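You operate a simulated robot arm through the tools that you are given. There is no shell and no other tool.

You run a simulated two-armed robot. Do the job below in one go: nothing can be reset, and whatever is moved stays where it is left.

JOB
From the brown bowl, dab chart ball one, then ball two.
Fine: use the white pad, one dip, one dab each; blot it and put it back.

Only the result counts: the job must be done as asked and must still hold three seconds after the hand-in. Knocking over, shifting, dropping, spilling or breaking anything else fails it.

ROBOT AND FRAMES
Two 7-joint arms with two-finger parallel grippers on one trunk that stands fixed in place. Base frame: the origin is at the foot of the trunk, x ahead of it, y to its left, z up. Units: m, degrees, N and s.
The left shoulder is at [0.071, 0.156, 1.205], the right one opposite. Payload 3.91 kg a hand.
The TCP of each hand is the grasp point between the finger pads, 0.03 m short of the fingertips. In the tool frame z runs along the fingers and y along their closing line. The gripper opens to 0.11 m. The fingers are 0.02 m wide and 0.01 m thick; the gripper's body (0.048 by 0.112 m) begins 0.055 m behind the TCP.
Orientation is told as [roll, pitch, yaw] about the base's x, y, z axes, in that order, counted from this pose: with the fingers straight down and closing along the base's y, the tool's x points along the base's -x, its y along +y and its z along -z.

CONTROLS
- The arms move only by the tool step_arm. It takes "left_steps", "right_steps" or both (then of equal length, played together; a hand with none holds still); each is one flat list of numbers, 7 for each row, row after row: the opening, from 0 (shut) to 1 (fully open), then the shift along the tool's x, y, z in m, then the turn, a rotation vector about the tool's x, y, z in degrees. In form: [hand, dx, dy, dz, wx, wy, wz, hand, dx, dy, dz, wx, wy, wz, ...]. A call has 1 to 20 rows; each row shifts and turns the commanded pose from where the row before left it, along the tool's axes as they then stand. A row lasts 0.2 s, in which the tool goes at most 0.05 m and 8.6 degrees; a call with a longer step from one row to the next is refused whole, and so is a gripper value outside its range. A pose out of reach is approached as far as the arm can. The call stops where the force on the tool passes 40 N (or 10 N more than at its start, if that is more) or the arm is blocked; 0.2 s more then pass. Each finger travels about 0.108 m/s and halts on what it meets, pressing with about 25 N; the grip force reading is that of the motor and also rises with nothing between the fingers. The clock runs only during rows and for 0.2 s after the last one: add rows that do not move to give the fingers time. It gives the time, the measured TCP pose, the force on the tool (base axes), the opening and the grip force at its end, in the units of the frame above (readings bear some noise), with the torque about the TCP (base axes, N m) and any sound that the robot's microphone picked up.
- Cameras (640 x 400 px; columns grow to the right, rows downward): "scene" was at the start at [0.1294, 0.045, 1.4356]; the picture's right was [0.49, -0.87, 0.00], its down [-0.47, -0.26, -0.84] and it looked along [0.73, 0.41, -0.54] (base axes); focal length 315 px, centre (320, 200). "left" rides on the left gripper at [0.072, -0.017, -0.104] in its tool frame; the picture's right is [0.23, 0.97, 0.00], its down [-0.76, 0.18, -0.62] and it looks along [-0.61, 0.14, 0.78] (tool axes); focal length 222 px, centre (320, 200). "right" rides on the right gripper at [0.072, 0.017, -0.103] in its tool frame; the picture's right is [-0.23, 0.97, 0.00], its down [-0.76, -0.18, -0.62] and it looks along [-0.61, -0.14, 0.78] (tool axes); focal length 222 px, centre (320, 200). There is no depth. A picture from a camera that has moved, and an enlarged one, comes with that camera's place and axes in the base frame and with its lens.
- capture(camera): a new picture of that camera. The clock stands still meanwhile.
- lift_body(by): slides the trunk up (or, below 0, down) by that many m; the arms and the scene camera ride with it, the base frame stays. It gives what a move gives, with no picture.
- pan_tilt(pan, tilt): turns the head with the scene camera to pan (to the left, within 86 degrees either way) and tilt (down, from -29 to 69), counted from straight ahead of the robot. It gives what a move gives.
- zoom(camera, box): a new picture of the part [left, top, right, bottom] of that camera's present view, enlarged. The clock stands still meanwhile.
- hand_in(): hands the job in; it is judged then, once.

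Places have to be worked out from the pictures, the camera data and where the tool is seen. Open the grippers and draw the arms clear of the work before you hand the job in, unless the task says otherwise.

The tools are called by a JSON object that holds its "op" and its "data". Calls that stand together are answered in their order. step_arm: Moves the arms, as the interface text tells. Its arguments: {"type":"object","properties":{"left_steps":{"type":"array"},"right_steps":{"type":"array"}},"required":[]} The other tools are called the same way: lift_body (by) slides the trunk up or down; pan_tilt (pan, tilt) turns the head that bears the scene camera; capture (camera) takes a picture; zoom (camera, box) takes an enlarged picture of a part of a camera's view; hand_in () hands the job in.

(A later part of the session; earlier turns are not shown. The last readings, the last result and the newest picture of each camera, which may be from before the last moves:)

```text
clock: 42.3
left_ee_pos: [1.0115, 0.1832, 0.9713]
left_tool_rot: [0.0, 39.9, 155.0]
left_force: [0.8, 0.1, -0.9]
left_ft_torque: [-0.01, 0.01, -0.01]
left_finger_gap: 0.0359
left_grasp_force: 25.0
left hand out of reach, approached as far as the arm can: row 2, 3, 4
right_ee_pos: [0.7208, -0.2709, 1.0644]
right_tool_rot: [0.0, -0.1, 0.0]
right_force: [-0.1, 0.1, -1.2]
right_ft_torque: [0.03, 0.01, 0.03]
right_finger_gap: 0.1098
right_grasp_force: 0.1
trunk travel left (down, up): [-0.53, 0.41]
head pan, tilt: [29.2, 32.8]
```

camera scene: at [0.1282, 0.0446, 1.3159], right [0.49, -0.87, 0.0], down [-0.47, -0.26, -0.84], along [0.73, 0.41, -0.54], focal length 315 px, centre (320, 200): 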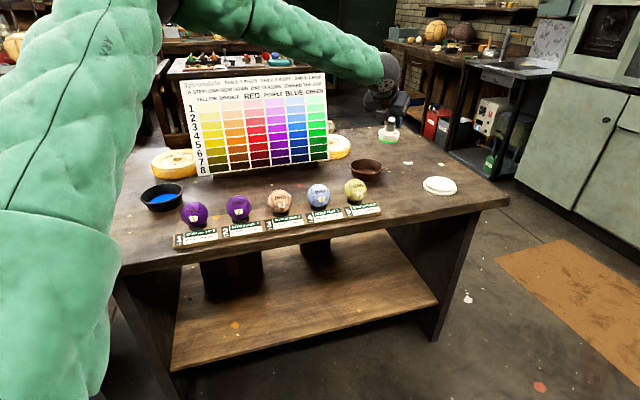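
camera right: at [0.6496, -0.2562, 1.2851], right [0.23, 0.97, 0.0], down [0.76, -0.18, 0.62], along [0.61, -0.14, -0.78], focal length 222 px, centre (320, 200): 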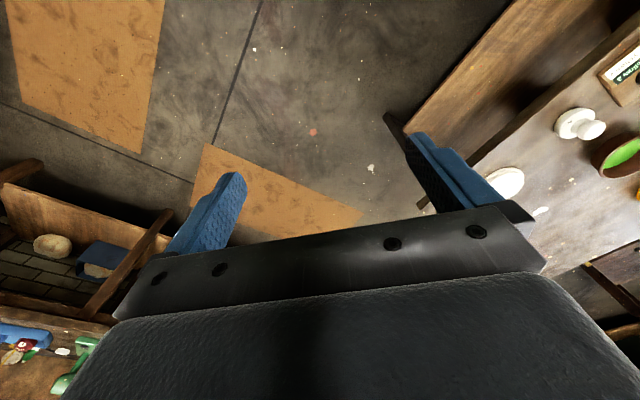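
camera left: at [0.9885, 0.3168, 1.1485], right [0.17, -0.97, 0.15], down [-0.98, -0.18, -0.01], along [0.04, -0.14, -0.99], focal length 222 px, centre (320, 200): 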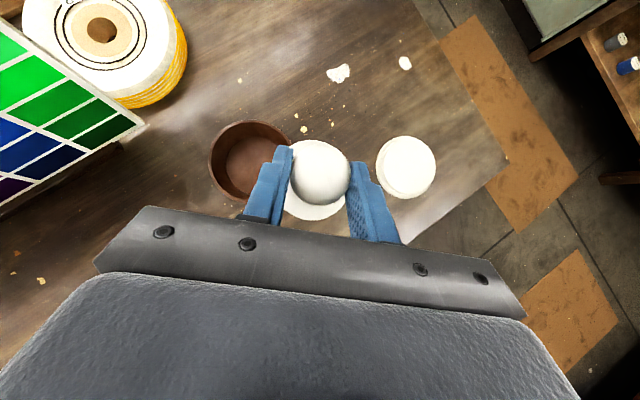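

It gained a bit but stopped again at (1.011, 0.183). I turn the head to look at the arm's posture to understand what limits it.

{"op": "pan_tilt", "data": {"pan": 20, "tilt": 10}}

{"op": "capture", "data": {"camera": "scene"}}

{"op": "capture", "data": {"camera": "right"}}

{"op": "capture", "data": {"camera": "left"}}

```text
clock: 43.2
left_ee_pos: [1.0113, 0.1821, 0.9697]
left_tool_rot: [0.1, 40.1, 155.0]
left_force: [0.0, 0.0, -0.4]
left_ft_torque: [0.04, 0.01, 0.02]
left_finger_gap: 0.0363
left_grasp_force: 24.9
right_ee_pos: [0.7208, -0.2709, 1.0638]
right_tool_rot: [0.0, 0.0, -0.1]
right_force: [0.1, 0.3, 0.3]
right_ft_torque: [0.03, 0.03, 0.0]
right_finger_gap: 0.11
right_grasp_force: 0.1
trunk travel left (down, up): [-0.53, 0.41]
head pan, tilt: [20.0, 10.0]
```

```text
taken
camera scene: at [0.1391, 0.0329, 1.3522], right [0.34, -0.94, 0.0], down [-0.16, -0.06, -0.98], along [0.93, 0.34, -0.18], focal length 315 px, centre (320, 200)
```

scene: 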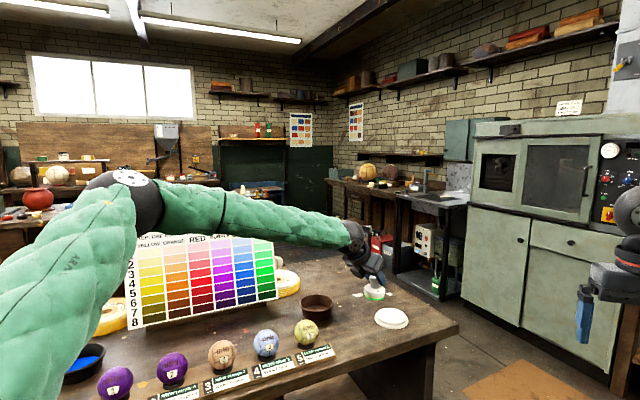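

```text
taken
camera right: at [0.6487, -0.2539, 1.1666], right [0.23, 0.97, 0.0], down [0.76, -0.18, 0.62], along [0.61, -0.14, -0.78], focal length 222 px, centre (320, 200)
```

right: 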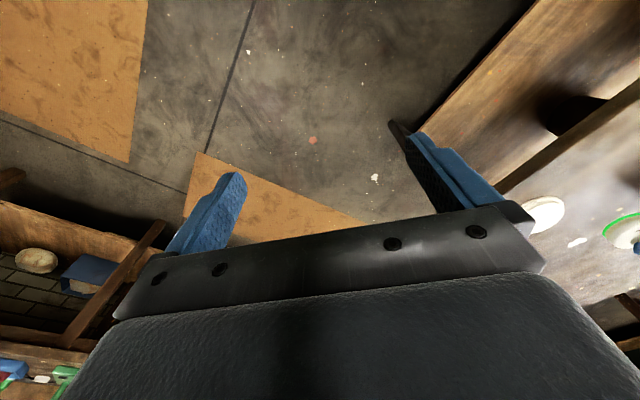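

```text
taken
camera left: at [1.0081, 0.2021, 1.0963], right [-0.25, -0.96, 0.15], down [-0.97, 0.25, -0.01], along [-0.03, -0.14, -0.99], focal length 222 px, centre (320, 200)
```

left: 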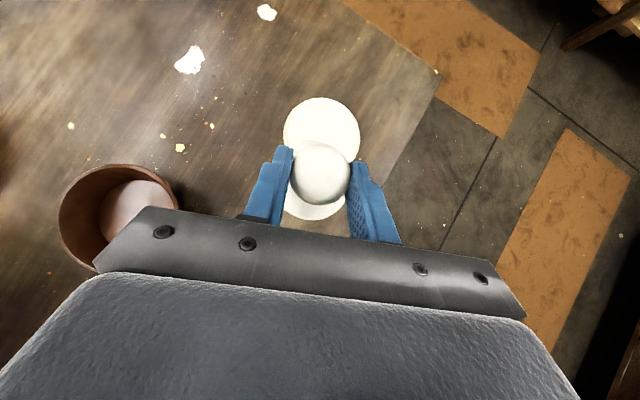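

The elbow is bent well out to the left, so it isn't plain distance; likely a wrist joint limit (forearm and tool only ~30° apart). I back off, rise a little and yaw the other way (+25°), where the wrist bends more.

{"op": "step_arm", "data": {"left_steps": [0, -0.008, -0.0054, -0.0459, 0, 0, 0, 0, 0, 0, 0, 5.36, 0, -6.38, 0, 0, 0, 0, 5.36, 0, -6.38, 0, 0, 0, 0, 5.36, 0, -6.38, 0, 0, 0, 0, 5.36, 0, -6.38, 0, 0, 0, 0, 5.36, 0, -6.38, 0, 0, 0, 0, 5.36, 0, -6.38, 0, 0, 0, 0, 0, 0, 0]}}

{"op": "capture", "data": {"camera": "scene"}}

```text
clock: 45.0
left_ee_pos: [0.9672, 0.2197, 1.0045]
left_tool_rot: [0.1, 39.9, -154.9]
left_force: [-0.6, 0.3, -0.3]
left_ft_torque: [-0.01, 0.03, -0.01]
left_finger_gap: 0.0361
left_grasp_force: 25.4
left hand out of reach, approached as far as the arm can: row 6, 7
right_ee_pos: [0.7207, -0.2712, 1.0636]
right_tool_rot: [0.1, 0.1, 0.1]
right_force: [0.2, -0.2, -0.2]
right_ft_torque: [-0.02, 0.0, 0.0]
right_finger_gap: 0.11
right_grasp_force: 0.0
trunk travel left (down, up): [-0.53, 0.41]
head pan, tilt: [20.0, 10.0]
```

```text
taken
camera scene: at [0.1393, 0.033, 1.3523], right [0.34, -0.94, 0.0], down [-0.16, -0.06, -0.98], along [0.93, 0.34, -0.17], focal length 315 px, centre (320, 200)
```

scene: 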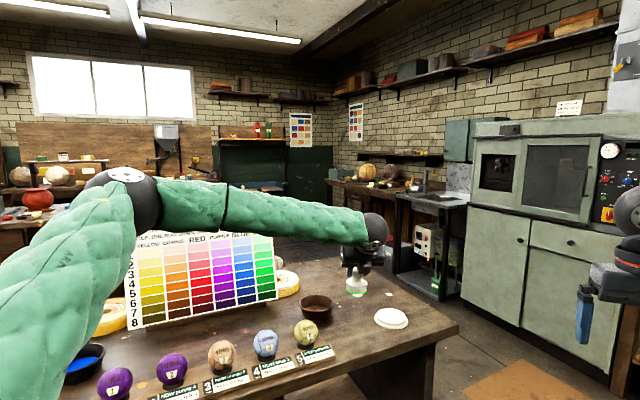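

The limit follows wrist position (shoulder can't swing further inward), and higher relative height reaches further. So I'll use the trunk: raise the hand relative to the trunk, find the reach there, then lower the trunk for the blot. First raise, back off and yaw to −30°.

{"op": "step_arm", "data": {"left_steps": [0, 0.0129, -0.00634, -0.0365, 0, 0, 0, 0, 0.0129, -0.00634, -0.0365, 0, 0, 0, 0, 0.0129, -0.00634, -0.0365, 0, 0, 0, 0, 0.0129, -0.00634, -0.0365, 0, 0, 0, 0, 0, 0, 0, -5.05, 0, 6.02, 0, 0, 0, 0, -5.05, 0, 6.02, 0, 0, 0, 0, -5.05, 0, 6.02, 0, 0, 0, 0, -5.05, 0, 6.02, 0, 0, 0, 0, -5.05, 0, 6.02, 0, 0, 0, 0, -5.05, 0, 6.02, 0, 0, 0, 0, -5.05, 0, 6.02, 0, 0, 0, 0, 0, 0, 0]}}

```text
clock: 47.6
left_ee_pos: [0.9067, 0.2185, 1.1496]
left_tool_rot: [0.0, 40.1, 149.9]
left_force: [-1.0, -0.8, -0.5]
left_ft_torque: [-0.02, 0.03, 0.02]
left_finger_gap: 0.0359
left_grasp_force: 25.1
right_ee_pos: [0.7206, -0.2704, 1.0636]
right_tool_rot: [0.0, 0.1, 0.0]
right_force: [-0.1, 0.0, 0.1]
right_ft_torque: [0.02, -0.01, -0.02]
right_finger_gap: 0.1097
right_grasp_force: 0.1
trunk travel left (down, up): [-0.53, 0.41]
head pan, tilt: [20.0, 10.0]
```

At z≈1.15 with yaw −30°, I push out toward the disc's position to see how far the arm gets.

{"op": "step_arm", "data": {"left_steps": [0, 0.0258, -0.00395, 0.02166, 0, 0, 0, 0, 0.0258, -0.00395, 0.02166, 0, 0, 0, 0, 0.0258, -0.00395, 0.02166, 0, 0, 0, 0, 0.0258, -0.00395, 0.02166, 0, 0, 0, 0, 0.0258, -0.00395, 0.02166, 0, 0, 0, 0, 0, 0, 0, 0, 0, 0]}}

{"op": "capture", "data": {"camera": "scene"}}

{"op": "capture", "data": {"camera": "left"}}

```text
clock: 49.0
left_ee_pos: [1.0286, 0.1683, 1.1486]
left_tool_rot: [0.0, 39.9, 150.1]
left_force: [0.9, 0.4, -0.6]
left_ft_torque: [0.02, 0.01, -0.01]
left_finger_gap: 0.0359
left_grasp_force: 24.7
left hand out of reach, approached as far as the arm can: row 4, 5
right_ee_pos: [0.722, -0.2708, 1.062]
right_tool_rot: [-0.1, 0.1, 0.0]
right_force: [-0.1, 0.8, -0.6]
right_ft_torque: [0.04, -0.01, -0.01]
right_finger_gap: 0.1101
right_grasp_force: 0.1
trunk travel left (down, up): [-0.53, 0.41]
head pan, tilt: [20.0, 10.0]
```

```text
taken
camera scene: at [0.1403, 0.0327, 1.3521], right [0.34, -0.94, 0.0], down [-0.16, -0.06, -0.98], along [0.93, 0.34, -0.18], focal length 315 px, centre (320, 200)
```

scene: 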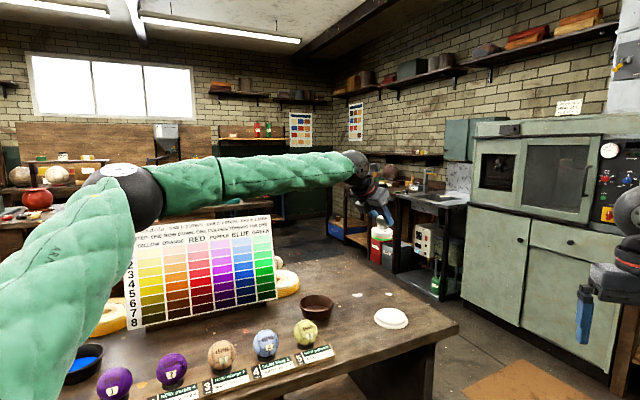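

```text
taken
camera left: at [1.027, 0.1889, 1.2739], right [-0.34, -0.93, 0.15], down [-0.94, 0.34, -0.01], along [-0.04, -0.14, -0.99], focal length 222 px, centre (320, 200)
```

left: 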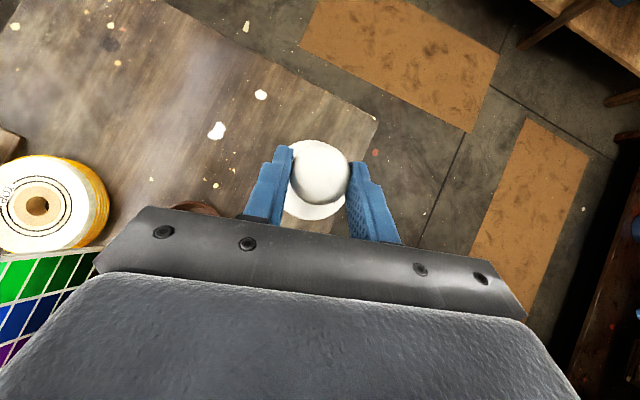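

At this height the pad axis reaches (1.036, 0.164), overlapping the disc by ~25 mm. I lower the trunk 0.20 m, carrying the whole arm straight down with it, then look.

{"op": "lift_body", "data": {"by": -0.1}}

{"op": "capture", "data": {"camera": "scene"}}

```text
clock: 50.3
left_ee_pos: [1.027, 0.1684, 1.0501]
left_tool_rot: [0.0, 39.9, 150.0]
left_force: [-0.2, 0.9, -0.6]
left_ft_torque: [0.01, 0.02, 0.03]
left_finger_gap: 0.0361
left_grasp_force: 25.0
right_ee_pos: [0.7215, -0.2705, 0.965]
right_tool_rot: [0.1, -0.1, 0.0]
right_force: [-1.0, -0.7, -0.4]
right_ft_torque: [0.01, 0.0, 0.0]
right_finger_gap: 0.1101
right_grasp_force: 0.1
trunk travel left (down, up): [-0.43, 0.51]
head pan, tilt: [20.0, 10.0]
```

```text
taken
camera scene: at [0.1387, 0.0329, 1.2525], right [0.34, -0.94, 0.0], down [-0.16, -0.06, -0.98], along [0.93, 0.34, -0.17], focal length 315 px, centre (320, 200)
```

scene: 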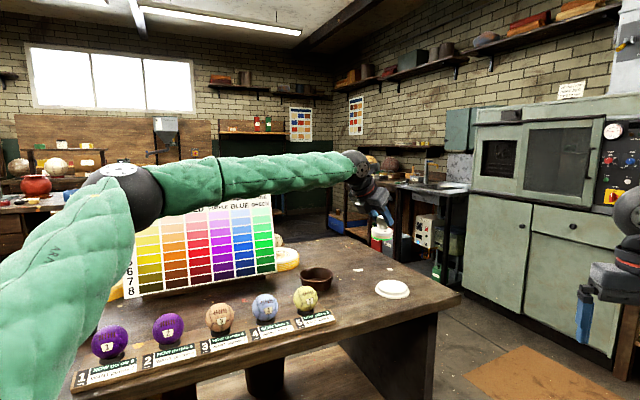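

The arm rides down evenly. I lower a further 0.09 m and look from the hand camera.

{"op": "lift_body", "data": {"by": -0.09}}

{"op": "pan_tilt", "data": {"pan": 10, "tilt": 15}}

{"op": "zoom", "data": {"camera": "left", "box": [224, 110, 416, 230]}}

{"op": "capture", "data": {"camera": "scene"}}

```text
clock: 51.5
left_ee_pos: [1.0264, 0.1685, 0.96]
left_tool_rot: [0.0, 40.0, 150.1]
left_force: [-0.5, 0.0, -0.1]
left_ft_torque: [0.02, 0.0, 0.0]
left_finger_gap: 0.0362
left_grasp_force: 24.9
right_ee_pos: [0.7202, -0.2705, 0.8747]
right_tool_rot: [0.1, 0.0, 0.0]
right_force: [-0.3, -0.2, -0.9]
right_ft_torque: [-0.01, -0.02, -0.01]
right_finger_gap: 0.1099
right_grasp_force: 0.1
trunk travel left (down, up): [-0.34, 0.6]
head pan, tilt: [20.0, 10.0]
```

```text
clock: 52.3
left_ee_pos: [1.0274, 0.1703, 0.9596]
left_tool_rot: [0.0, 40.1, 150.1]
left_force: [-0.2, 0.3, -0.6]
left_ft_torque: [0.0, 0.02, 0.0]
left_finger_gap: 0.036
left_grasp_force: 25.0
right_ee_pos: [0.7222, -0.2704, 0.8737]
right_tool_rot: [0.0, 0.1, 0.0]
right_force: [-0.6, 0.7, 0.4]
right_ft_torque: [0.01, 0.0, -0.02]
right_finger_gap: 0.1098
right_grasp_force: 0.0
trunk travel left (down, up): [-0.34, 0.6]
head pan, tilt: [10.0, 15.0]
```

```text
3.33 times, centred on (320, 170) of left
camera zoom: at [1.0255, 0.1894, 1.0851], right [-0.34, -0.93, 0.15], down [-0.94, 0.34, -0.01], along [-0.04, -0.14, -0.99], focal length 740 px, centre (320, 300)
```

zoom: 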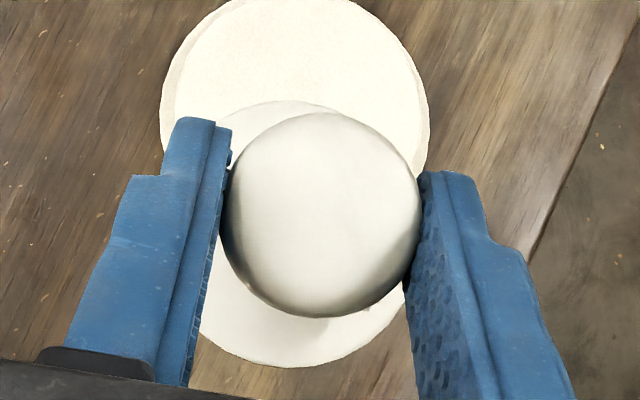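

```text
taken
camera scene: at [0.1436, 0.0173, 1.1542], right [0.17, -0.98, 0.0], down [-0.26, -0.04, -0.97], along [0.95, 0.17, -0.26], focal length 315 px, centre (320, 200)
```

scene: 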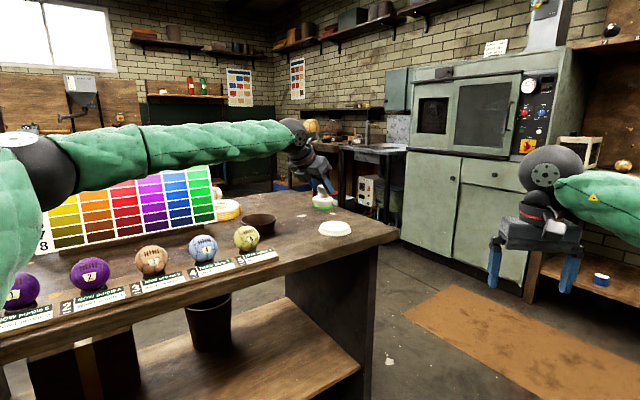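

The pad overlaps the disc ~22 mm but its centre is just outside the felt. I tilt the hand 7° more to gain ~2 cm reach, so the pad centre comes over the disc, and push outward.

{"op": "step_arm", "data": {"left_steps": [0, 0, 0, 0, 0, 7, 0, 0, 0.0123, 0, 0.0132, 0, 0, 0, 0, 0.005, 0, 0.0053, 0, 0, 0, 0, 0, 0, 0, 0, 0, 0]}}

{"op": "zoom", "data": {"camera": "left", "box": [224, 110, 416, 230]}}

{"op": "zoom", "data": {"camera": "scene", "box": [264, 160, 392, 240]}}

```text
clock: 53.3
left_ee_pos: [1.042, 0.1602, 0.9588]
left_tool_rot: [0.0, 47.0, 150.0]
left_force: [-0.2, 0.3, -0.7]
left_ft_torque: [0.01, 0.01, -0.01]
left_finger_gap: 0.0362
left_grasp_force: 24.9
left hand out of reach, approached as far as the arm can: row 3
right_ee_pos: [0.7206, -0.2706, 0.8735]
right_tool_rot: [0.1, 0.1, 0.1]
right_force: [0.4, 0.2, 0.2]
right_ft_torque: [0.02, -0.01, 0.03]
right_finger_gap: 0.11
right_grasp_force: 0.0
trunk travel left (down, up): [-0.34, 0.6]
head pan, tilt: [10.0, 15.0]
```

```text
3.33 times, centred on (320, 170) of left
camera zoom: at [1.0279, 0.1879, 1.0821], right [-0.35, -0.92, 0.17], down [-0.93, 0.33, -0.13], along [0.07, -0.2, -0.98], focal length 740 px, centre (320, 300)
```

zoom: 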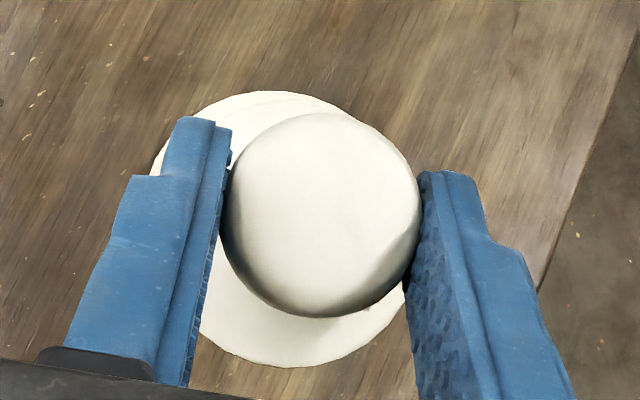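

```text
5.00 times, centred on (328, 200) of scene
camera zoom: at [0.1438, 0.0171, 1.1541], right [0.17, -0.98, 0.0], down [-0.26, -0.04, -0.97], along [0.95, 0.17, -0.26], focal length 1574 px, centre (280, 200)
```

zoom: 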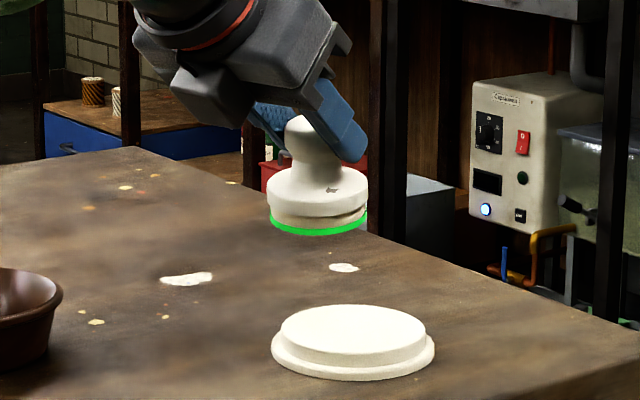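

The pad's bottom centre is now about 2.5 cm from the disc centre, i.e. over the felt; gap ≈ 7 cm. I lower the trunk 0.055 m and check.

{"op": "lift_body", "data": {"by": -0.055}}

{"op": "zoom", "data": {"camera": "scene", "box": [290, 170, 386, 230]}}

{"op": "capture", "data": {"camera": "scene"}}

```text
clock: 54.2
left_ee_pos: [1.0416, 0.1613, 0.9048]
left_tool_rot: [0.1, 47.0, 149.9]
left_force: [-0.9, 0.4, -0.1]
left_ft_torque: [0.05, 0.02, -0.01]
left_finger_gap: 0.0361
left_grasp_force: 25.2
right_ee_pos: [0.7203, -0.2705, 0.8193]
right_tool_rot: [0.0, 0.1, 0.0]
right_force: [-0.4, -0.1, 0.3]
right_ft_torque: [-0.01, 0.0, -0.02]
right_finger_gap: 0.11
right_grasp_force: 0.1
trunk travel left (down, up): [-0.285, 0.655]
head pan, tilt: [10.0, 15.0]
```

```text
6.67 times, centred on (338, 200) of scene
camera zoom: at [0.1431, 0.0173, 1.0994], right [0.17, -0.98, 0.0], down [-0.26, -0.04, -0.97], along [0.95, 0.17, -0.26], focal length 2098 px, centre (200, 200)
```

zoom: 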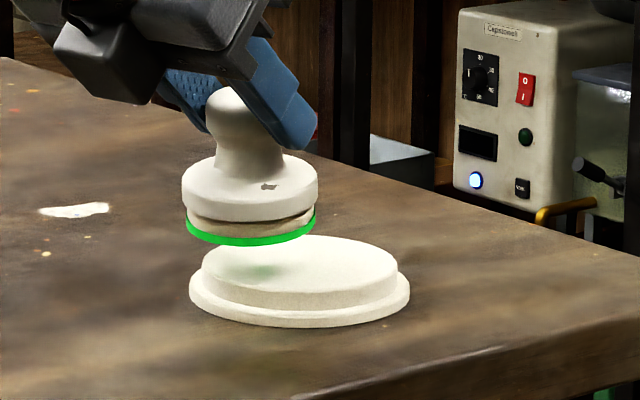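

```text
taken
camera scene: at [0.1431, 0.0173, 1.0994], right [0.17, -0.98, 0.0], down [-0.26, -0.04, -0.97], along [0.95, 0.17, -0.26], focal length 315 px, centre (320, 200)
```

scene: 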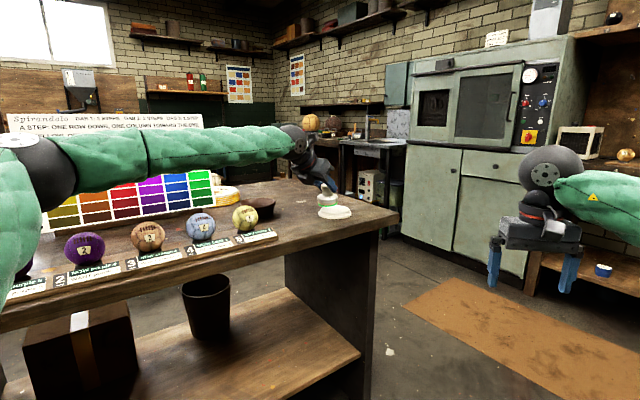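

Gap is now ~1.5 cm with the pad's shadow on the disc, about 2 cm off its centre. I lower 0.010 m more, then small steps.

{"op": "lift_body", "data": {"by": -0.01}}

{"op": "zoom", "data": {"camera": "scene", "box": [290, 170, 386, 230]}}

```text
clock: 54.8
left_ee_pos: [1.0425, 0.1602, 0.8949]
left_tool_rot: [0.0, 47.1, 150.0]
left_force: [0.6, -0.2, -1.7]
left_ft_torque: [0.05, 0.02, 0.0]
left_finger_gap: 0.0362
left_grasp_force: 24.8
right_ee_pos: [0.7208, -0.2697, 0.8086]
right_tool_rot: [0.0, 0.0, 0.1]
right_force: [0.8, 0.4, 0.4]
right_ft_torque: [0.03, 0.01, 0.0]
right_finger_gap: 0.1099
right_grasp_force: 0.1
trunk travel left (down, up): [-0.275, 0.665]
head pan, tilt: [10.0, 15.0]
```

```text
6.67 times, centred on (338, 200) of scene
camera zoom: at [0.1431, 0.0173, 1.0893], right [0.17, -0.98, 0.0], down [-0.26, -0.04, -0.97], along [0.95, 0.17, -0.26], focal length 2098 px, centre (200, 200)
```

zoom: 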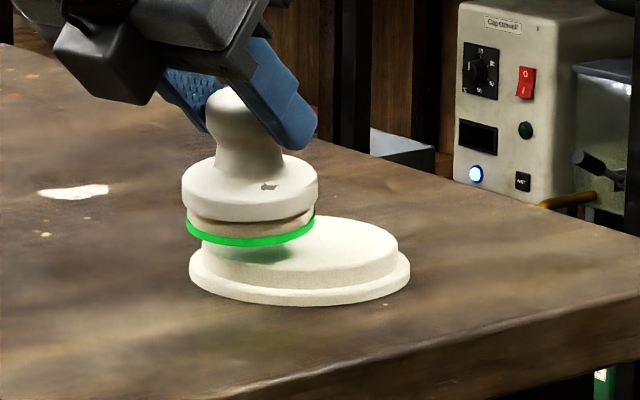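

Close now, still no force. I lower by 3 mm.

{"op": "lift_body", "data": {"by": -0.003}}

{"op": "zoom", "data": {"camera": "scene", "box": [290, 170, 386, 230]}}

```text
clock: 55.3
left_ee_pos: [1.0426, 0.161, 0.8897]
left_tool_rot: [0.0, 47.0, 150.0]
left_force: [-0.2, -1.2, 0.2]
left_ft_torque: [0.05, -0.01, 0.02]
left_finger_gap: 0.0361
left_grasp_force: 25.0
right_ee_pos: [0.721, -0.2687, 0.8051]
right_tool_rot: [0.0, 0.0, 0.0]
right_force: [-0.4, -0.6, 0.7]
right_ft_torque: [0.04, 0.01, 0.01]
right_finger_gap: 0.11
right_grasp_force: 0.1
trunk travel left (down, up): [-0.272, 0.668]
head pan, tilt: [10.0, 15.0]
```

```text
6.67 times, centred on (338, 200) of scene
camera zoom: at [0.1434, 0.0173, 1.0862], right [0.17, -0.98, 0.0], down [-0.26, -0.04, -0.97], along [0.95, 0.17, -0.26], focal length 2098 px, centre (200, 200)
```

zoom: 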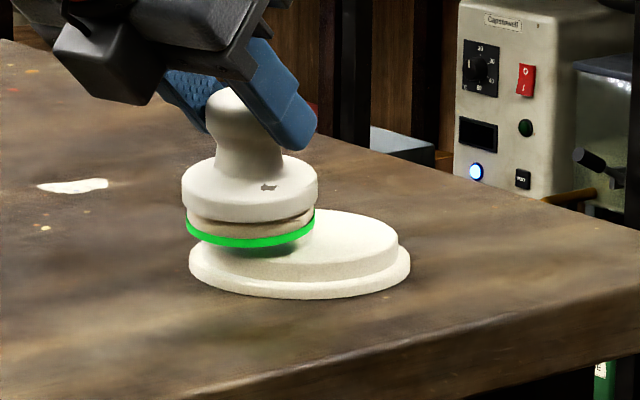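

Still not touching. Another 2 mm.

{"op": "lift_body", "data": {"by": -0.002}}

{"op": "zoom", "data": {"camera": "scene", "box": [306, 180, 370, 220]}}

```text
clock: 55.8
left_ee_pos: [1.0433, 0.1605, 0.8894]
left_tool_rot: [0.0, 47.1, 150.1]
left_force: [0.1, -0.2, 0.0]
left_ft_torque: [0.03, 0.01, -0.02]
left_finger_gap: 0.0362
left_grasp_force: 24.9
right_ee_pos: [0.7215, -0.2701, 0.8043]
right_tool_rot: [0.0, 0.0, 0.0]
right_force: [-0.7, -0.2, 0.0]
right_ft_torque: [0.01, 0.01, 0.02]
right_finger_gap: 0.11
right_grasp_force: 0.1
trunk travel left (down, up): [-0.27, 0.67]
head pan, tilt: [10.0, 15.0]
```

```text
10.00 times, centred on (338, 200) of scene
camera zoom: at [0.1434, 0.0173, 1.0842], right [0.17, -0.98, 0.0], down [-0.26, -0.04, -0.97], along [0.95, 0.17, -0.26], focal length 3147 px, centre (140, 200)
```

zoom: 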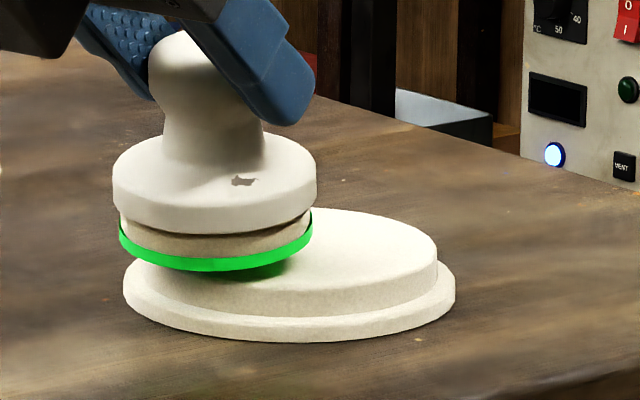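

A small gap remains under the felt; another 2 mm.

{"op": "lift_body", "data": {"by": -0.002}}

{"op": "zoom", "data": {"camera": "scene", "box": [306, 180, 370, 220]}}

```text
clock: 56.4
left_ee_pos: [1.0417, 0.1609, 0.8865]
left_tool_rot: [-0.1, 47.0, 150.0]
left_force: [0.5, -0.5, -1.7]
left_ft_torque: [-0.04, 0.0, 0.0]
left_finger_gap: 0.0362
left_grasp_force: 25.1
right_ee_pos: [0.7213, -0.2705, 0.8007]
right_tool_rot: [0.1, 0.0, 0.0]
right_force: [0.1, -0.6, 0.2]
right_ft_torque: [0.01, 0.05, -0.01]
right_finger_gap: 0.1098
right_grasp_force: 0.0
trunk travel left (down, up): [-0.268, 0.672]
head pan, tilt: [10.0, 15.0]
```

```text
10.00 times, centred on (338, 200) of scene
camera zoom: at [0.1434, 0.0173, 1.0822], right [0.17, -0.98, 0.0], down [-0.26, -0.04, -0.97], along [0.95, 0.17, -0.26], focal length 3147 px, centre (140, 200)
```

zoom: 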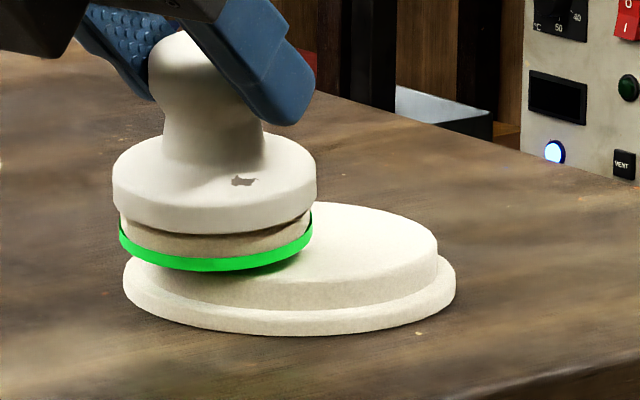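

Still no contact force; another 2 mm.

{"op": "lift_body", "data": {"by": -0.002}}

{"op": "zoom", "data": {"camera": "scene", "box": [306, 180, 370, 220]}}

```text
clock: 56.9
left_ee_pos: [1.0422, 0.1603, 0.8846]
left_tool_rot: [-0.1, 47.0, 150.0]
left_force: [-0.6, 0.6, -1.3]
left_ft_torque: [-0.05, 0.0, -0.02]
left_finger_gap: 0.0362
left_grasp_force: 25.6
right_ee_pos: [0.7203, -0.2702, 0.7995]
right_tool_rot: [-0.1, 0.0, 0.0]
right_force: [-0.6, 0.2, -0.7]
right_ft_torque: [0.01, 0.02, 0.01]
right_finger_gap: 0.11
right_grasp_force: 0.2
trunk travel left (down, up): [-0.266, 0.674]
head pan, tilt: [10.0, 15.0]
```

```text
10.00 times, centred on (338, 200) of scene
camera zoom: at [0.1434, 0.0173, 1.0802], right [0.17, -0.98, 0.0], down [-0.26, -0.04, -0.97], along [0.95, 0.17, -0.26], focal length 3147 px, centre (140, 200)
```

zoom: 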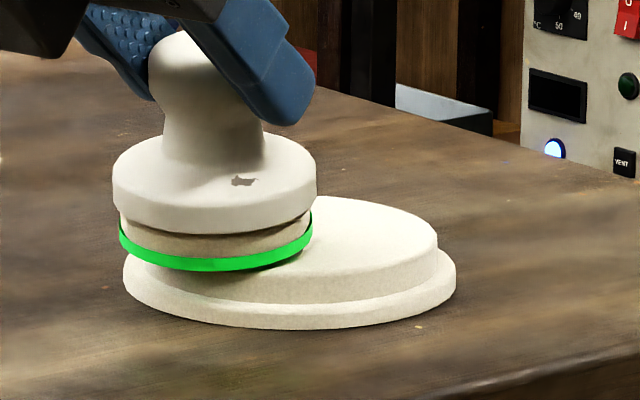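

Very close; 1.5 mm more.

{"op": "lift_body", "data": {"by": -0.0015}}

{"op": "zoom", "data": {"camera": "scene", "box": [306, 180, 370, 220]}}

```text
clock: 57.4
left_ee_pos: [1.0427, 0.1602, 0.8822]
left_tool_rot: [0.0, 47.0, 150.0]
left_force: [0.2, 0.1, -0.3]
left_ft_torque: [0.01, 0.02, -0.01]
left_finger_gap: 0.0361
left_grasp_force: 24.6
right_ee_pos: [0.7217, -0.2706, 0.7975]
right_tool_rot: [0.0, 0.0, 0.0]
right_force: [-0.7, 0.2, -0.4]
right_ft_torque: [0.01, -0.03, 0.04]
right_finger_gap: 0.11
right_grasp_force: 0.1
trunk travel left (down, up): [-0.265, 0.675]
head pan, tilt: [10.0, 15.0]
```

```text
10.00 times, centred on (338, 200) of scene
camera zoom: at [0.1435, 0.0173, 1.0787], right [0.17, -0.98, 0.0], down [-0.26, -0.04, -0.97], along [0.95, 0.17, -0.26], focal length 3147 px, centre (140, 200)
```

zoom: 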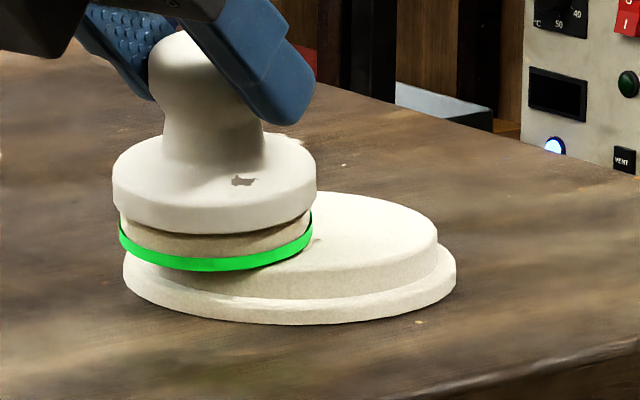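

Near touching; another 1.5 mm.

{"op": "lift_body", "data": {"by": -0.0015}}

{"op": "zoom", "data": {"camera": "scene", "box": [306, 180, 370, 220]}}

```text
clock: 57.9
left_ee_pos: [1.0428, 0.1609, 0.8817]
left_tool_rot: [0.1, 47.1, 150.0]
left_force: [1.9, 0.1, 5.1]
left_ft_torque: [-0.04, -0.04, 0.05]
left_finger_gap: 0.0364
left_grasp_force: 24.9
right_ee_pos: [0.7216, -0.2707, 0.7968]
right_tool_rot: [0.0, 0.0, 0.0]
right_force: [0.3, 0.3, -0.1]
right_ft_torque: [0.0, -0.01, 0.0]
right_finger_gap: 0.11
right_grasp_force: 0.1
trunk travel left (down, up): [-0.263, 0.677]
head pan, tilt: [10.0, 15.0]
```

```text
10.00 times, centred on (338, 200) of scene
camera zoom: at [0.1432, 0.0172, 1.0773], right [0.17, -0.98, 0.0], down [-0.26, -0.04, -0.97], along [0.95, 0.17, -0.26], focal length 3147 px, centre (140, 200)
```

zoom: 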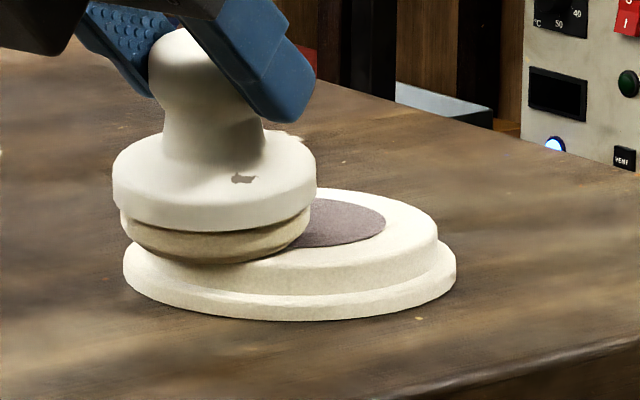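

Blotted: 5 N contact, the felt is clean and the disc shows the stain. I raise the trunk straight up to its earlier height.

{"op": "lift_body", "data": {"by": 0.05}}

{"op": "zoom", "data": {"camera": "scene", "box": [290, 170, 386, 230]}}

{"op": "zoom", "data": {"camera": "left", "box": [224, 110, 416, 230]}}

```text
clock: 58.8
left_ee_pos: [1.0429, 0.1595, 0.93]
left_tool_rot: [0.0, 46.9, 149.9]
left_force: [0.3, -0.7, -0.3]
left_ft_torque: [-0.01, 0.02, -0.05]
left_finger_gap: 0.0361
left_grasp_force: 25.3
right_ee_pos: [0.7211, -0.2714, 0.8453]
right_tool_rot: [0.0, 0.2, 0.0]
right_force: [0.1, -0.1, -0.3]
right_ft_torque: [0.0, 0.0, 0.0]
right_finger_gap: 0.11
right_grasp_force: 0.2
trunk travel left (down, up): [-0.313, 0.627]
head pan, tilt: [10.0, 15.0]
```

```text
6.67 times, centred on (338, 200) of scene
camera zoom: at [0.1441, 0.0172, 1.1269], right [0.17, -0.98, 0.0], down [-0.26, -0.04, -0.97], along [0.95, 0.17, -0.26], focal length 2098 px, centre (200, 200)
```

zoom: 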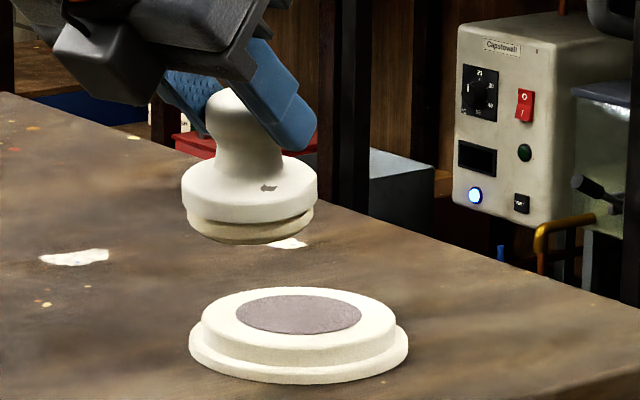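

```text
3.33 times, centred on (320, 170) of left
camera zoom: at [1.0281, 0.1882, 1.0542], right [-0.35, -0.92, 0.17], down [-0.93, 0.33, -0.13], along [0.07, -0.2, -0.98], focal length 740 px, centre (320, 300)
```

zoom: 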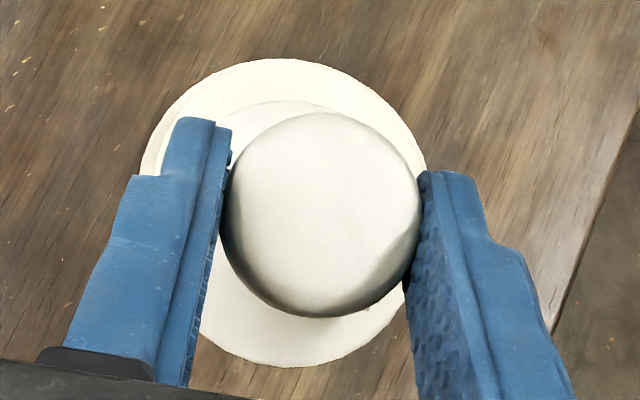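

The pad is clean, unslipped, and the disc is in place. I raise the trunk to its picking height (0.217 m more).

{"op": "lift_body", "data": {"by": 0.217}}

{"op": "pan_tilt", "data": {"pan": 20, "tilt": 30}}

```text
clock: 61.1
left_ee_pos: [1.0423, 0.1602, 1.1474]
left_tool_rot: [-0.1, 46.9, 150.1]
left_force: [-0.4, 0.5, -0.5]
left_ft_torque: [-0.03, 0.03, -0.01]
left_finger_gap: 0.0363
left_grasp_force: 24.9
right_ee_pos: [0.7219, -0.2704, 1.0644]
right_tool_rot: [0.0, 0.1, 0.0]
right_force: [-0.9, -0.1, -0.4]
right_ft_torque: [-0.01, 0.0, -0.03]
right_finger_gap: 0.1102
right_grasp_force: 0.2
trunk travel left (down, up): [-0.53, 0.41]
head pan, tilt: [10.0, 15.0]
```

```text
clock: 61.9
left_ee_pos: [1.0435, 0.161, 1.1487]
left_tool_rot: [0.1, 47.0, 150.0]
left_force: [0.5, 0.3, 0.5]
left_ft_torque: [0.03, 0.01, -0.02]
left_finger_gap: 0.036
left_grasp_force: 25.3
right_ee_pos: [0.7212, -0.2701, 1.0634]
right_tool_rot: [0.0, 0.0, -0.1]
right_force: [-0.3, -0.1, -0.2]
right_ft_torque: [0.0, 0.0, -0.01]
right_finger_gap: 0.1099
right_grasp_force: 0.0
trunk travel left (down, up): [-0.53, 0.41]
head pan, tilt: [20.0, 30.0]
```

Now I bring the pad back over its original spot, undoing the extra tilt and yaw.

{"op": "step_arm", "data": {"left_steps": [0, -0.0329, -0.00088, -0.01695, 0, 0, 0, 0, -0.0329, -0.00088, -0.01695, 0, 0, 0, 0, -0.0329, -0.00088, -0.01695, 0, 0, 0, 0, -0.0329, -0.00088, -0.01695, 0, 0, 0, 0, 0, 0, 0, 0, -7, 0, 0, 0, 0, 0, 4.82, 0, -5.745, 0, 0, 0, 0, 4.82, 0, -5.745, 0, 0, 0, 0, 4.82, 0, -5.745, 0, 0, 0, 0, 4.82, 0, -5.745, 0, 0, 0, 0, 0, 0, 0]}}

{"op": "capture", "data": {"camera": "left"}}

{"op": "zoom", "data": {"camera": "left", "box": [240, 130, 400, 230]}}

{"op": "capture", "data": {"camera": "scene"}}

```text
clock: 64.1
left_ee_pos: [0.9259, 0.2337, 1.0974]
left_tool_rot: [0.0, 40.0, -179.9]
left_force: [0.4, -0.4, -0.6]
left_ft_torque: [0.01, 0.03, 0.02]
left_finger_gap: 0.0365
left_grasp_force: 25.0
right_ee_pos: [0.7216, -0.2695, 1.0638]
right_tool_rot: [0.0, 0.1, 0.0]
right_force: [-0.4, 0.2, -0.1]
right_ft_torque: [-0.02, -0.03, 0.0]
right_finger_gap: 0.1099
right_grasp_force: 0.1
trunk travel left (down, up): [-0.53, 0.41]
head pan, tilt: [20.0, 30.0]
```

```text
taken
camera left: at [0.913, 0.2512, 1.2239], right [0.18, -0.97, 0.15], down [-0.98, -0.18, -0.01], along [0.04, -0.14, -0.99], focal length 222 px, centre (320, 200)
```

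left: 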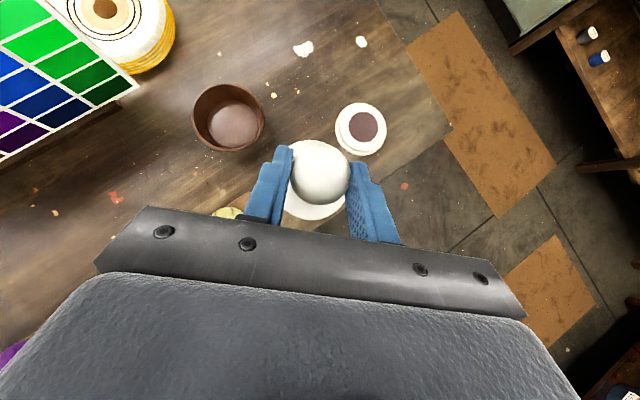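

```text
4.00 times, centred on (320, 180) of left
camera zoom: at [0.913, 0.2512, 1.2239], right [0.18, -0.97, 0.15], down [-0.98, -0.18, -0.01], along [0.04, -0.14, -0.99], focal length 888 px, centre (320, 280)
```

zoom: 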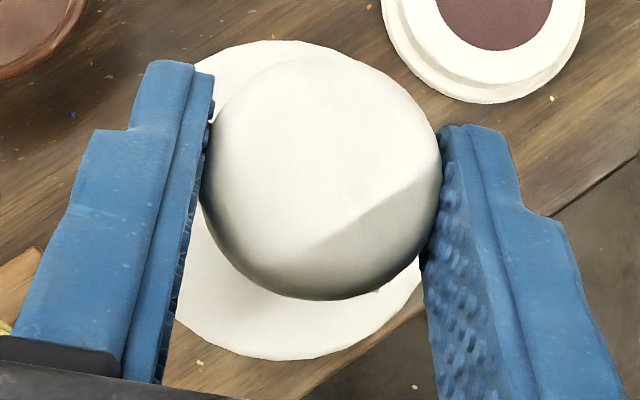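

```text
taken
camera scene: at [0.1367, 0.0327, 1.3199], right [0.34, -0.94, 0.0], down [-0.47, -0.17, -0.87], along [0.81, 0.3, -0.5], focal length 315 px, centre (320, 200)
```

scene: 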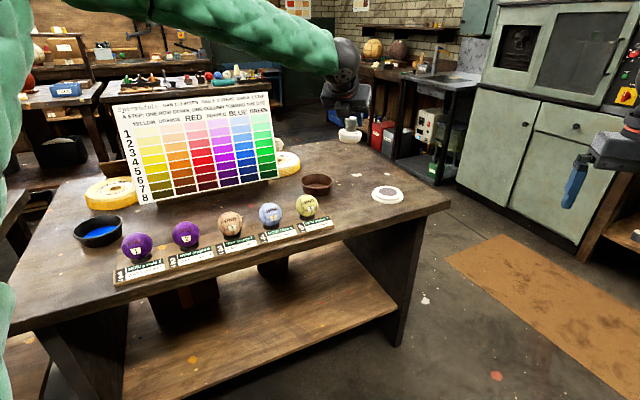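

Pad is still square in the grip. I lower it over its original spot to ~2 cm above the table.

{"op": "step_arm", "data": {"left_steps": [0, -0.02302, 0.00017, 0.02703, 0, 0, 0, 0, -0.02302, 0.00017, 0.02703, 0, 0, 0, 0, -0.02302, 0.00017, 0.02703, 0, 0, 0, 0, -0.02302, 0.00017, 0.02703, 0, 0, 0, 0, -0.02302, 0.00017, 0.02703, 0, 0, 0, 0, -0.02302, 0.00017, 0.02703, 0, 0, 0, 0, 0, 0, 0, 0, 0, 0]}}

{"op": "capture", "data": {"camera": "left"}}

{"op": "pan_tilt", "data": {"pan": 29.2, "tilt": 32.8}}

{"op": "zoom", "data": {"camera": "scene", "box": [340, 140, 468, 220]}}

```text
clock: 65.7
left_ee_pos: [0.9225, 0.2309, 0.8851]
left_tool_rot: [0.1, 40.1, -180.0]
left_force: [0.5, 0.2, -0.7]
left_ft_torque: [0.0, 0.03, 0.02]
left_finger_gap: 0.0361
left_grasp_force: 25.0
right_ee_pos: [0.7207, -0.2705, 1.0644]
right_tool_rot: [0.0, 0.0, 0.0]
right_force: [-1.2, -0.1, 0.3]
right_ft_torque: [0.0, -0.05, 0.02]
right_finger_gap: 0.1099
right_grasp_force: 0.0
trunk travel left (down, up): [-0.53, 0.41]
head pan, tilt: [20.0, 30.0]
```

```text
taken
camera left: at [0.9106, 0.2476, 1.0119], right [0.17, -0.97, 0.15], down [-0.98, -0.18, -0.01], along [0.04, -0.14, -0.99], focal length 222 px, centre (320, 200)
```

left: 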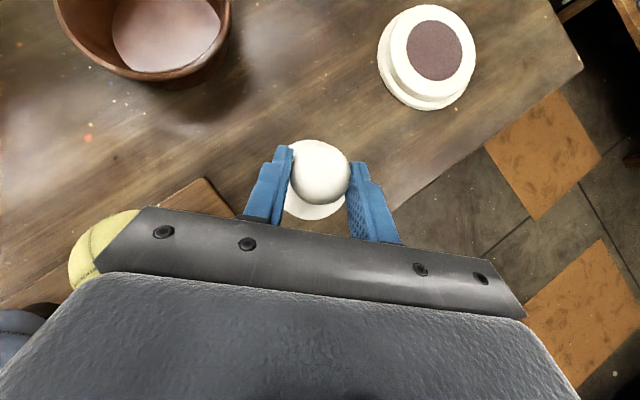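

```text
clock: 66.4
left_ee_pos: [0.9232, 0.2312, 0.8858]
left_tool_rot: [0.1, 40.1, -179.9]
left_force: [-0.3, 0.3, -0.6]
left_ft_torque: [-0.01, 0.03, 0.01]
left_finger_gap: 0.0361
left_grasp_force: 25.2
right_ee_pos: [0.7219, -0.2697, 1.0646]
right_tool_rot: [-0.1, 0.2, 0.0]
right_force: [-0.2, 0.6, -0.4]
right_ft_torque: [0.0, 0.0, -0.06]
right_finger_gap: 0.1102
right_grasp_force: 0.1
trunk travel left (down, up): [-0.53, 0.41]
head pan, tilt: [29.2, 32.8]
```

```text
5.00 times, centred on (404, 180) of scene
camera zoom: at [0.1297, 0.0446, 1.3156], right [0.49, -0.87, 0.0], down [-0.47, -0.26, -0.84], along [0.73, 0.41, -0.54], focal length 1574 px, centre (-100, 300)
```

zoom: 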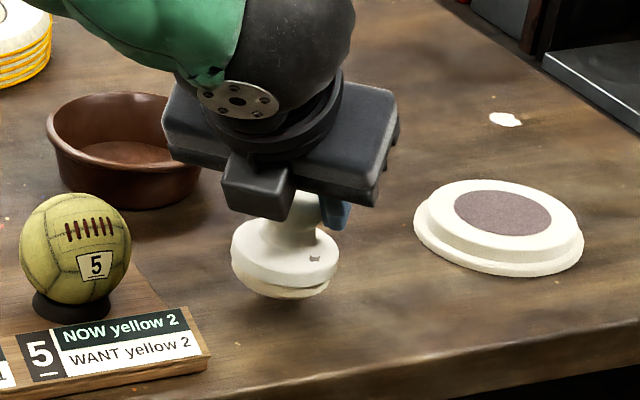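

Position matches the original spot within ~1–2 mm. I lower 16 mm with a slight correction, then feel for the table.

{"op": "step_arm", "data": {"left_steps": [0, -0.005, -0.0005, 0.0063, 0, 0, 0, 0, -0.0049, -0.0005, 0.0063, 0, 0, 0, 0, 0, 0, 0, 0, 0, 0]}}

{"op": "zoom", "data": {"camera": "scene", "box": [340, 140, 468, 220]}}

```text
clock: 67.2
left_ee_pos: [0.9227, 0.2326, 0.8704]
left_tool_rot: [0.2, 40.0, -180.0]
left_force: [0.6, -0.4, -0.4]
left_ft_torque: [0.02, 0.02, 0.02]
left_finger_gap: 0.0364
left_grasp_force: 24.8
right_ee_pos: [0.7207, -0.2699, 1.0634]
right_tool_rot: [-0.1, 0.0, 0.0]
right_force: [0.5, 0.0, -0.6]
right_ft_torque: [0.0, -0.04, 0.0]
right_finger_gap: 0.11
right_grasp_force: 0.0
trunk travel left (down, up): [-0.53, 0.41]
head pan, tilt: [29.2, 32.8]
```

```text
5.00 times, centred on (404, 180) of scene
camera zoom: at [0.1295, 0.0445, 1.3156], right [0.49, -0.87, 0.0], down [-0.47, -0.26, -0.84], along [0.73, 0.41, -0.54], focal length 1574 px, centre (-100, 300)
```

zoom: 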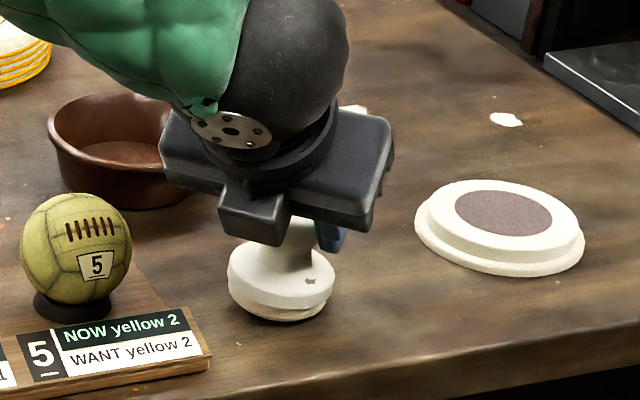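

About 4 mm left. I lower 3 mm, then 1 mm steps.

{"op": "step_arm", "data": {"left_steps": [0, -0.00193, 0, 0.0023, 0, 0, 0, 0, 0, 0, 0, 0, 0, 0]}}

{"op": "zoom", "data": {"camera": "scene", "box": [372, 180, 420, 210]}}

```text
clock: 67.8
left_ee_pos: [0.9228, 0.2319, 0.8674]
left_tool_rot: [0.1, 40.1, -179.9]
left_force: [0.3, 0.1, 3.3]
left_ft_torque: [-0.05, -0.08, 0.01]
left_finger_gap: 0.0362
left_grasp_force: 24.4
right_ee_pos: [0.7213, -0.2708, 1.0632]
right_tool_rot: [0.0, -0.1, 0.0]
right_force: [-0.8, -0.4, 0.0]
right_ft_torque: [-0.01, -0.02, 0.02]
right_finger_gap: 0.1101
right_grasp_force: 0.1
trunk travel left (down, up): [-0.53, 0.41]
head pan, tilt: [29.2, 32.8]
```

```text
13.33 times, centred on (396, 195) of scene
camera zoom: at [0.1293, 0.0445, 1.3157], right [0.49, -0.87, 0.0], down [-0.47, -0.26, -0.84], along [0.73, 0.41, -0.54], focal length 4196 px, centre (-693, 267)
```

zoom: 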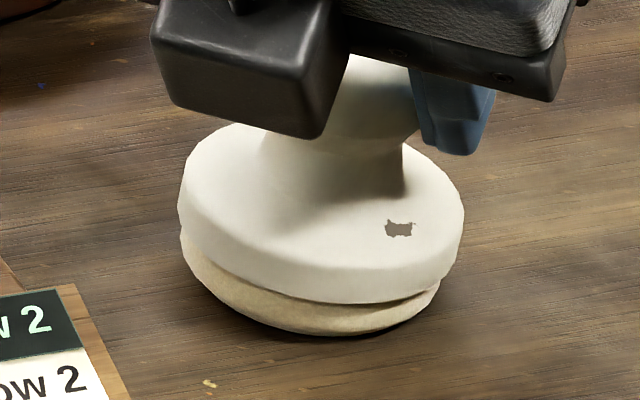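

The felt touches (3.3 N), slightly tilted. I press 1.2 mm more to seat it flat.

{"op": "step_arm", "data": {"left_steps": [0, -0.00077, 0, 0.00092, 0, 0, 0, 0, 0, 0, 0, 0, 0, 0]}}

{"op": "zoom", "data": {"camera": "scene", "box": [372, 180, 420, 210]}}

{"op": "zoom", "data": {"camera": "left", "box": [240, 130, 400, 230]}}

```text
clock: 68.4
left_ee_pos: [0.9218, 0.2304, 0.8667]
left_tool_rot: [0.1, 40.1, -179.9]
left_force: [1.3, 0.6, 9.6]
left_ft_torque: [-0.19, -0.2, 0.04]
left_finger_gap: 0.0364
left_grasp_force: 24.8
right_ee_pos: [0.7199, -0.2702, 1.0651]
right_tool_rot: [0.1, 0.0, 0.0]
right_force: [0.5, -0.1, -0.4]
right_ft_torque: [0.01, 0.03, 0.01]
right_finger_gap: 0.1097
right_grasp_force: 0.1
trunk travel left (down, up): [-0.53, 0.41]
head pan, tilt: [29.2, 32.8]
```

```text
13.33 times, centred on (396, 195) of scene
camera zoom: at [0.1286, 0.0444, 1.3158], right [0.49, -0.87, 0.0], down [-0.47, -0.26, -0.84], along [0.73, 0.41, -0.54], focal length 4196 px, centre (-693, 267)
```

zoom: 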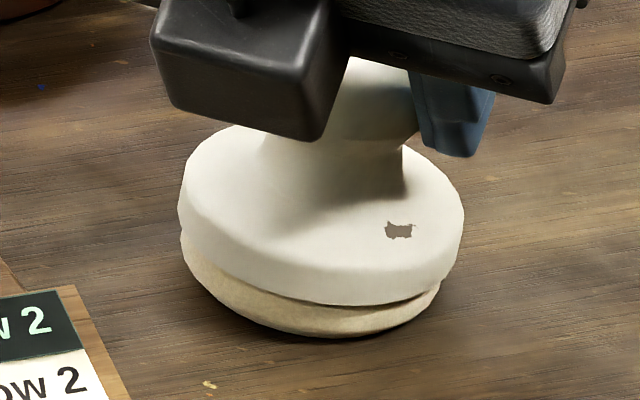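

```text
4.00 times, centred on (320, 180) of left
camera zoom: at [0.9108, 0.2487, 0.9927], right [0.17, -0.97, 0.15], down [-0.98, -0.18, -0.01], along [0.04, -0.14, -0.99], focal length 888 px, centre (320, 280)
```

zoom: 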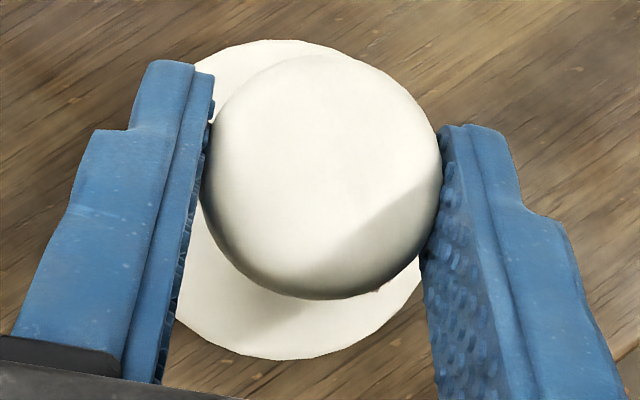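

Seated at ~9.6 N. I relieve ~0.8 mm and open the fingers to 0.068 m.

{"op": "step_arm", "data": {"left_steps": [0, 0.0005, 0, -0.0006, 0, 0, 0, 0.4, 0, 0, 0, 0, 0, 0, 0.5, 0, 0, 0, 0, 0, 0, 0.62, 0, 0, 0, 0, 0, 0, 0.62, 0, 0, 0, 0, 0, 0]}}

{"op": "zoom", "data": {"camera": "left", "box": [240, 130, 400, 230]}}

{"op": "zoom", "data": {"camera": "scene", "box": [340, 140, 468, 220]}}

```text
clock: 69.6
left_ee_pos: [0.9232, 0.2319, 0.8656]
left_tool_rot: [0.1, 40.0, -180.0]
left_force: [0.0, -0.7, -0.4]
left_ft_torque: [-0.02, 0.0, 0.0]
left_finger_gap: 0.0683
left_grasp_force: 0.1
right_ee_pos: [0.7213, -0.2712, 1.0645]
right_tool_rot: [0.1, 0.0, 0.0]
right_force: [1.1, 0.7, -0.1]
right_ft_torque: [0.01, 0.01, -0.02]
right_finger_gap: 0.11
right_grasp_force: 0.1
trunk travel left (down, up): [-0.53, 0.41]
head pan, tilt: [29.2, 32.8]
```

```text
4.00 times, centred on (320, 180) of left
camera zoom: at [0.9112, 0.2487, 0.9915], right [0.17, -0.97, 0.15], down [-0.98, -0.18, -0.01], along [0.04, -0.14, -0.99], focal length 888 px, centre (320, 280)
```

zoom: 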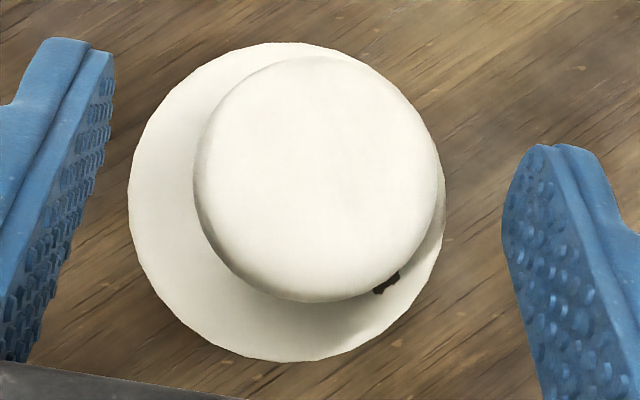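

```text
5.00 times, centred on (404, 180) of scene
camera zoom: at [0.1294, 0.0446, 1.3156], right [0.49, -0.87, 0.0], down [-0.47, -0.26, -0.84], along [0.73, 0.41, -0.54], focal length 1574 px, centre (-100, 300)
```

zoom: 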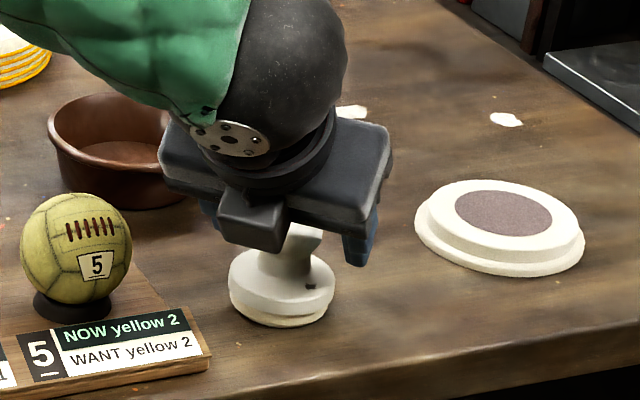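

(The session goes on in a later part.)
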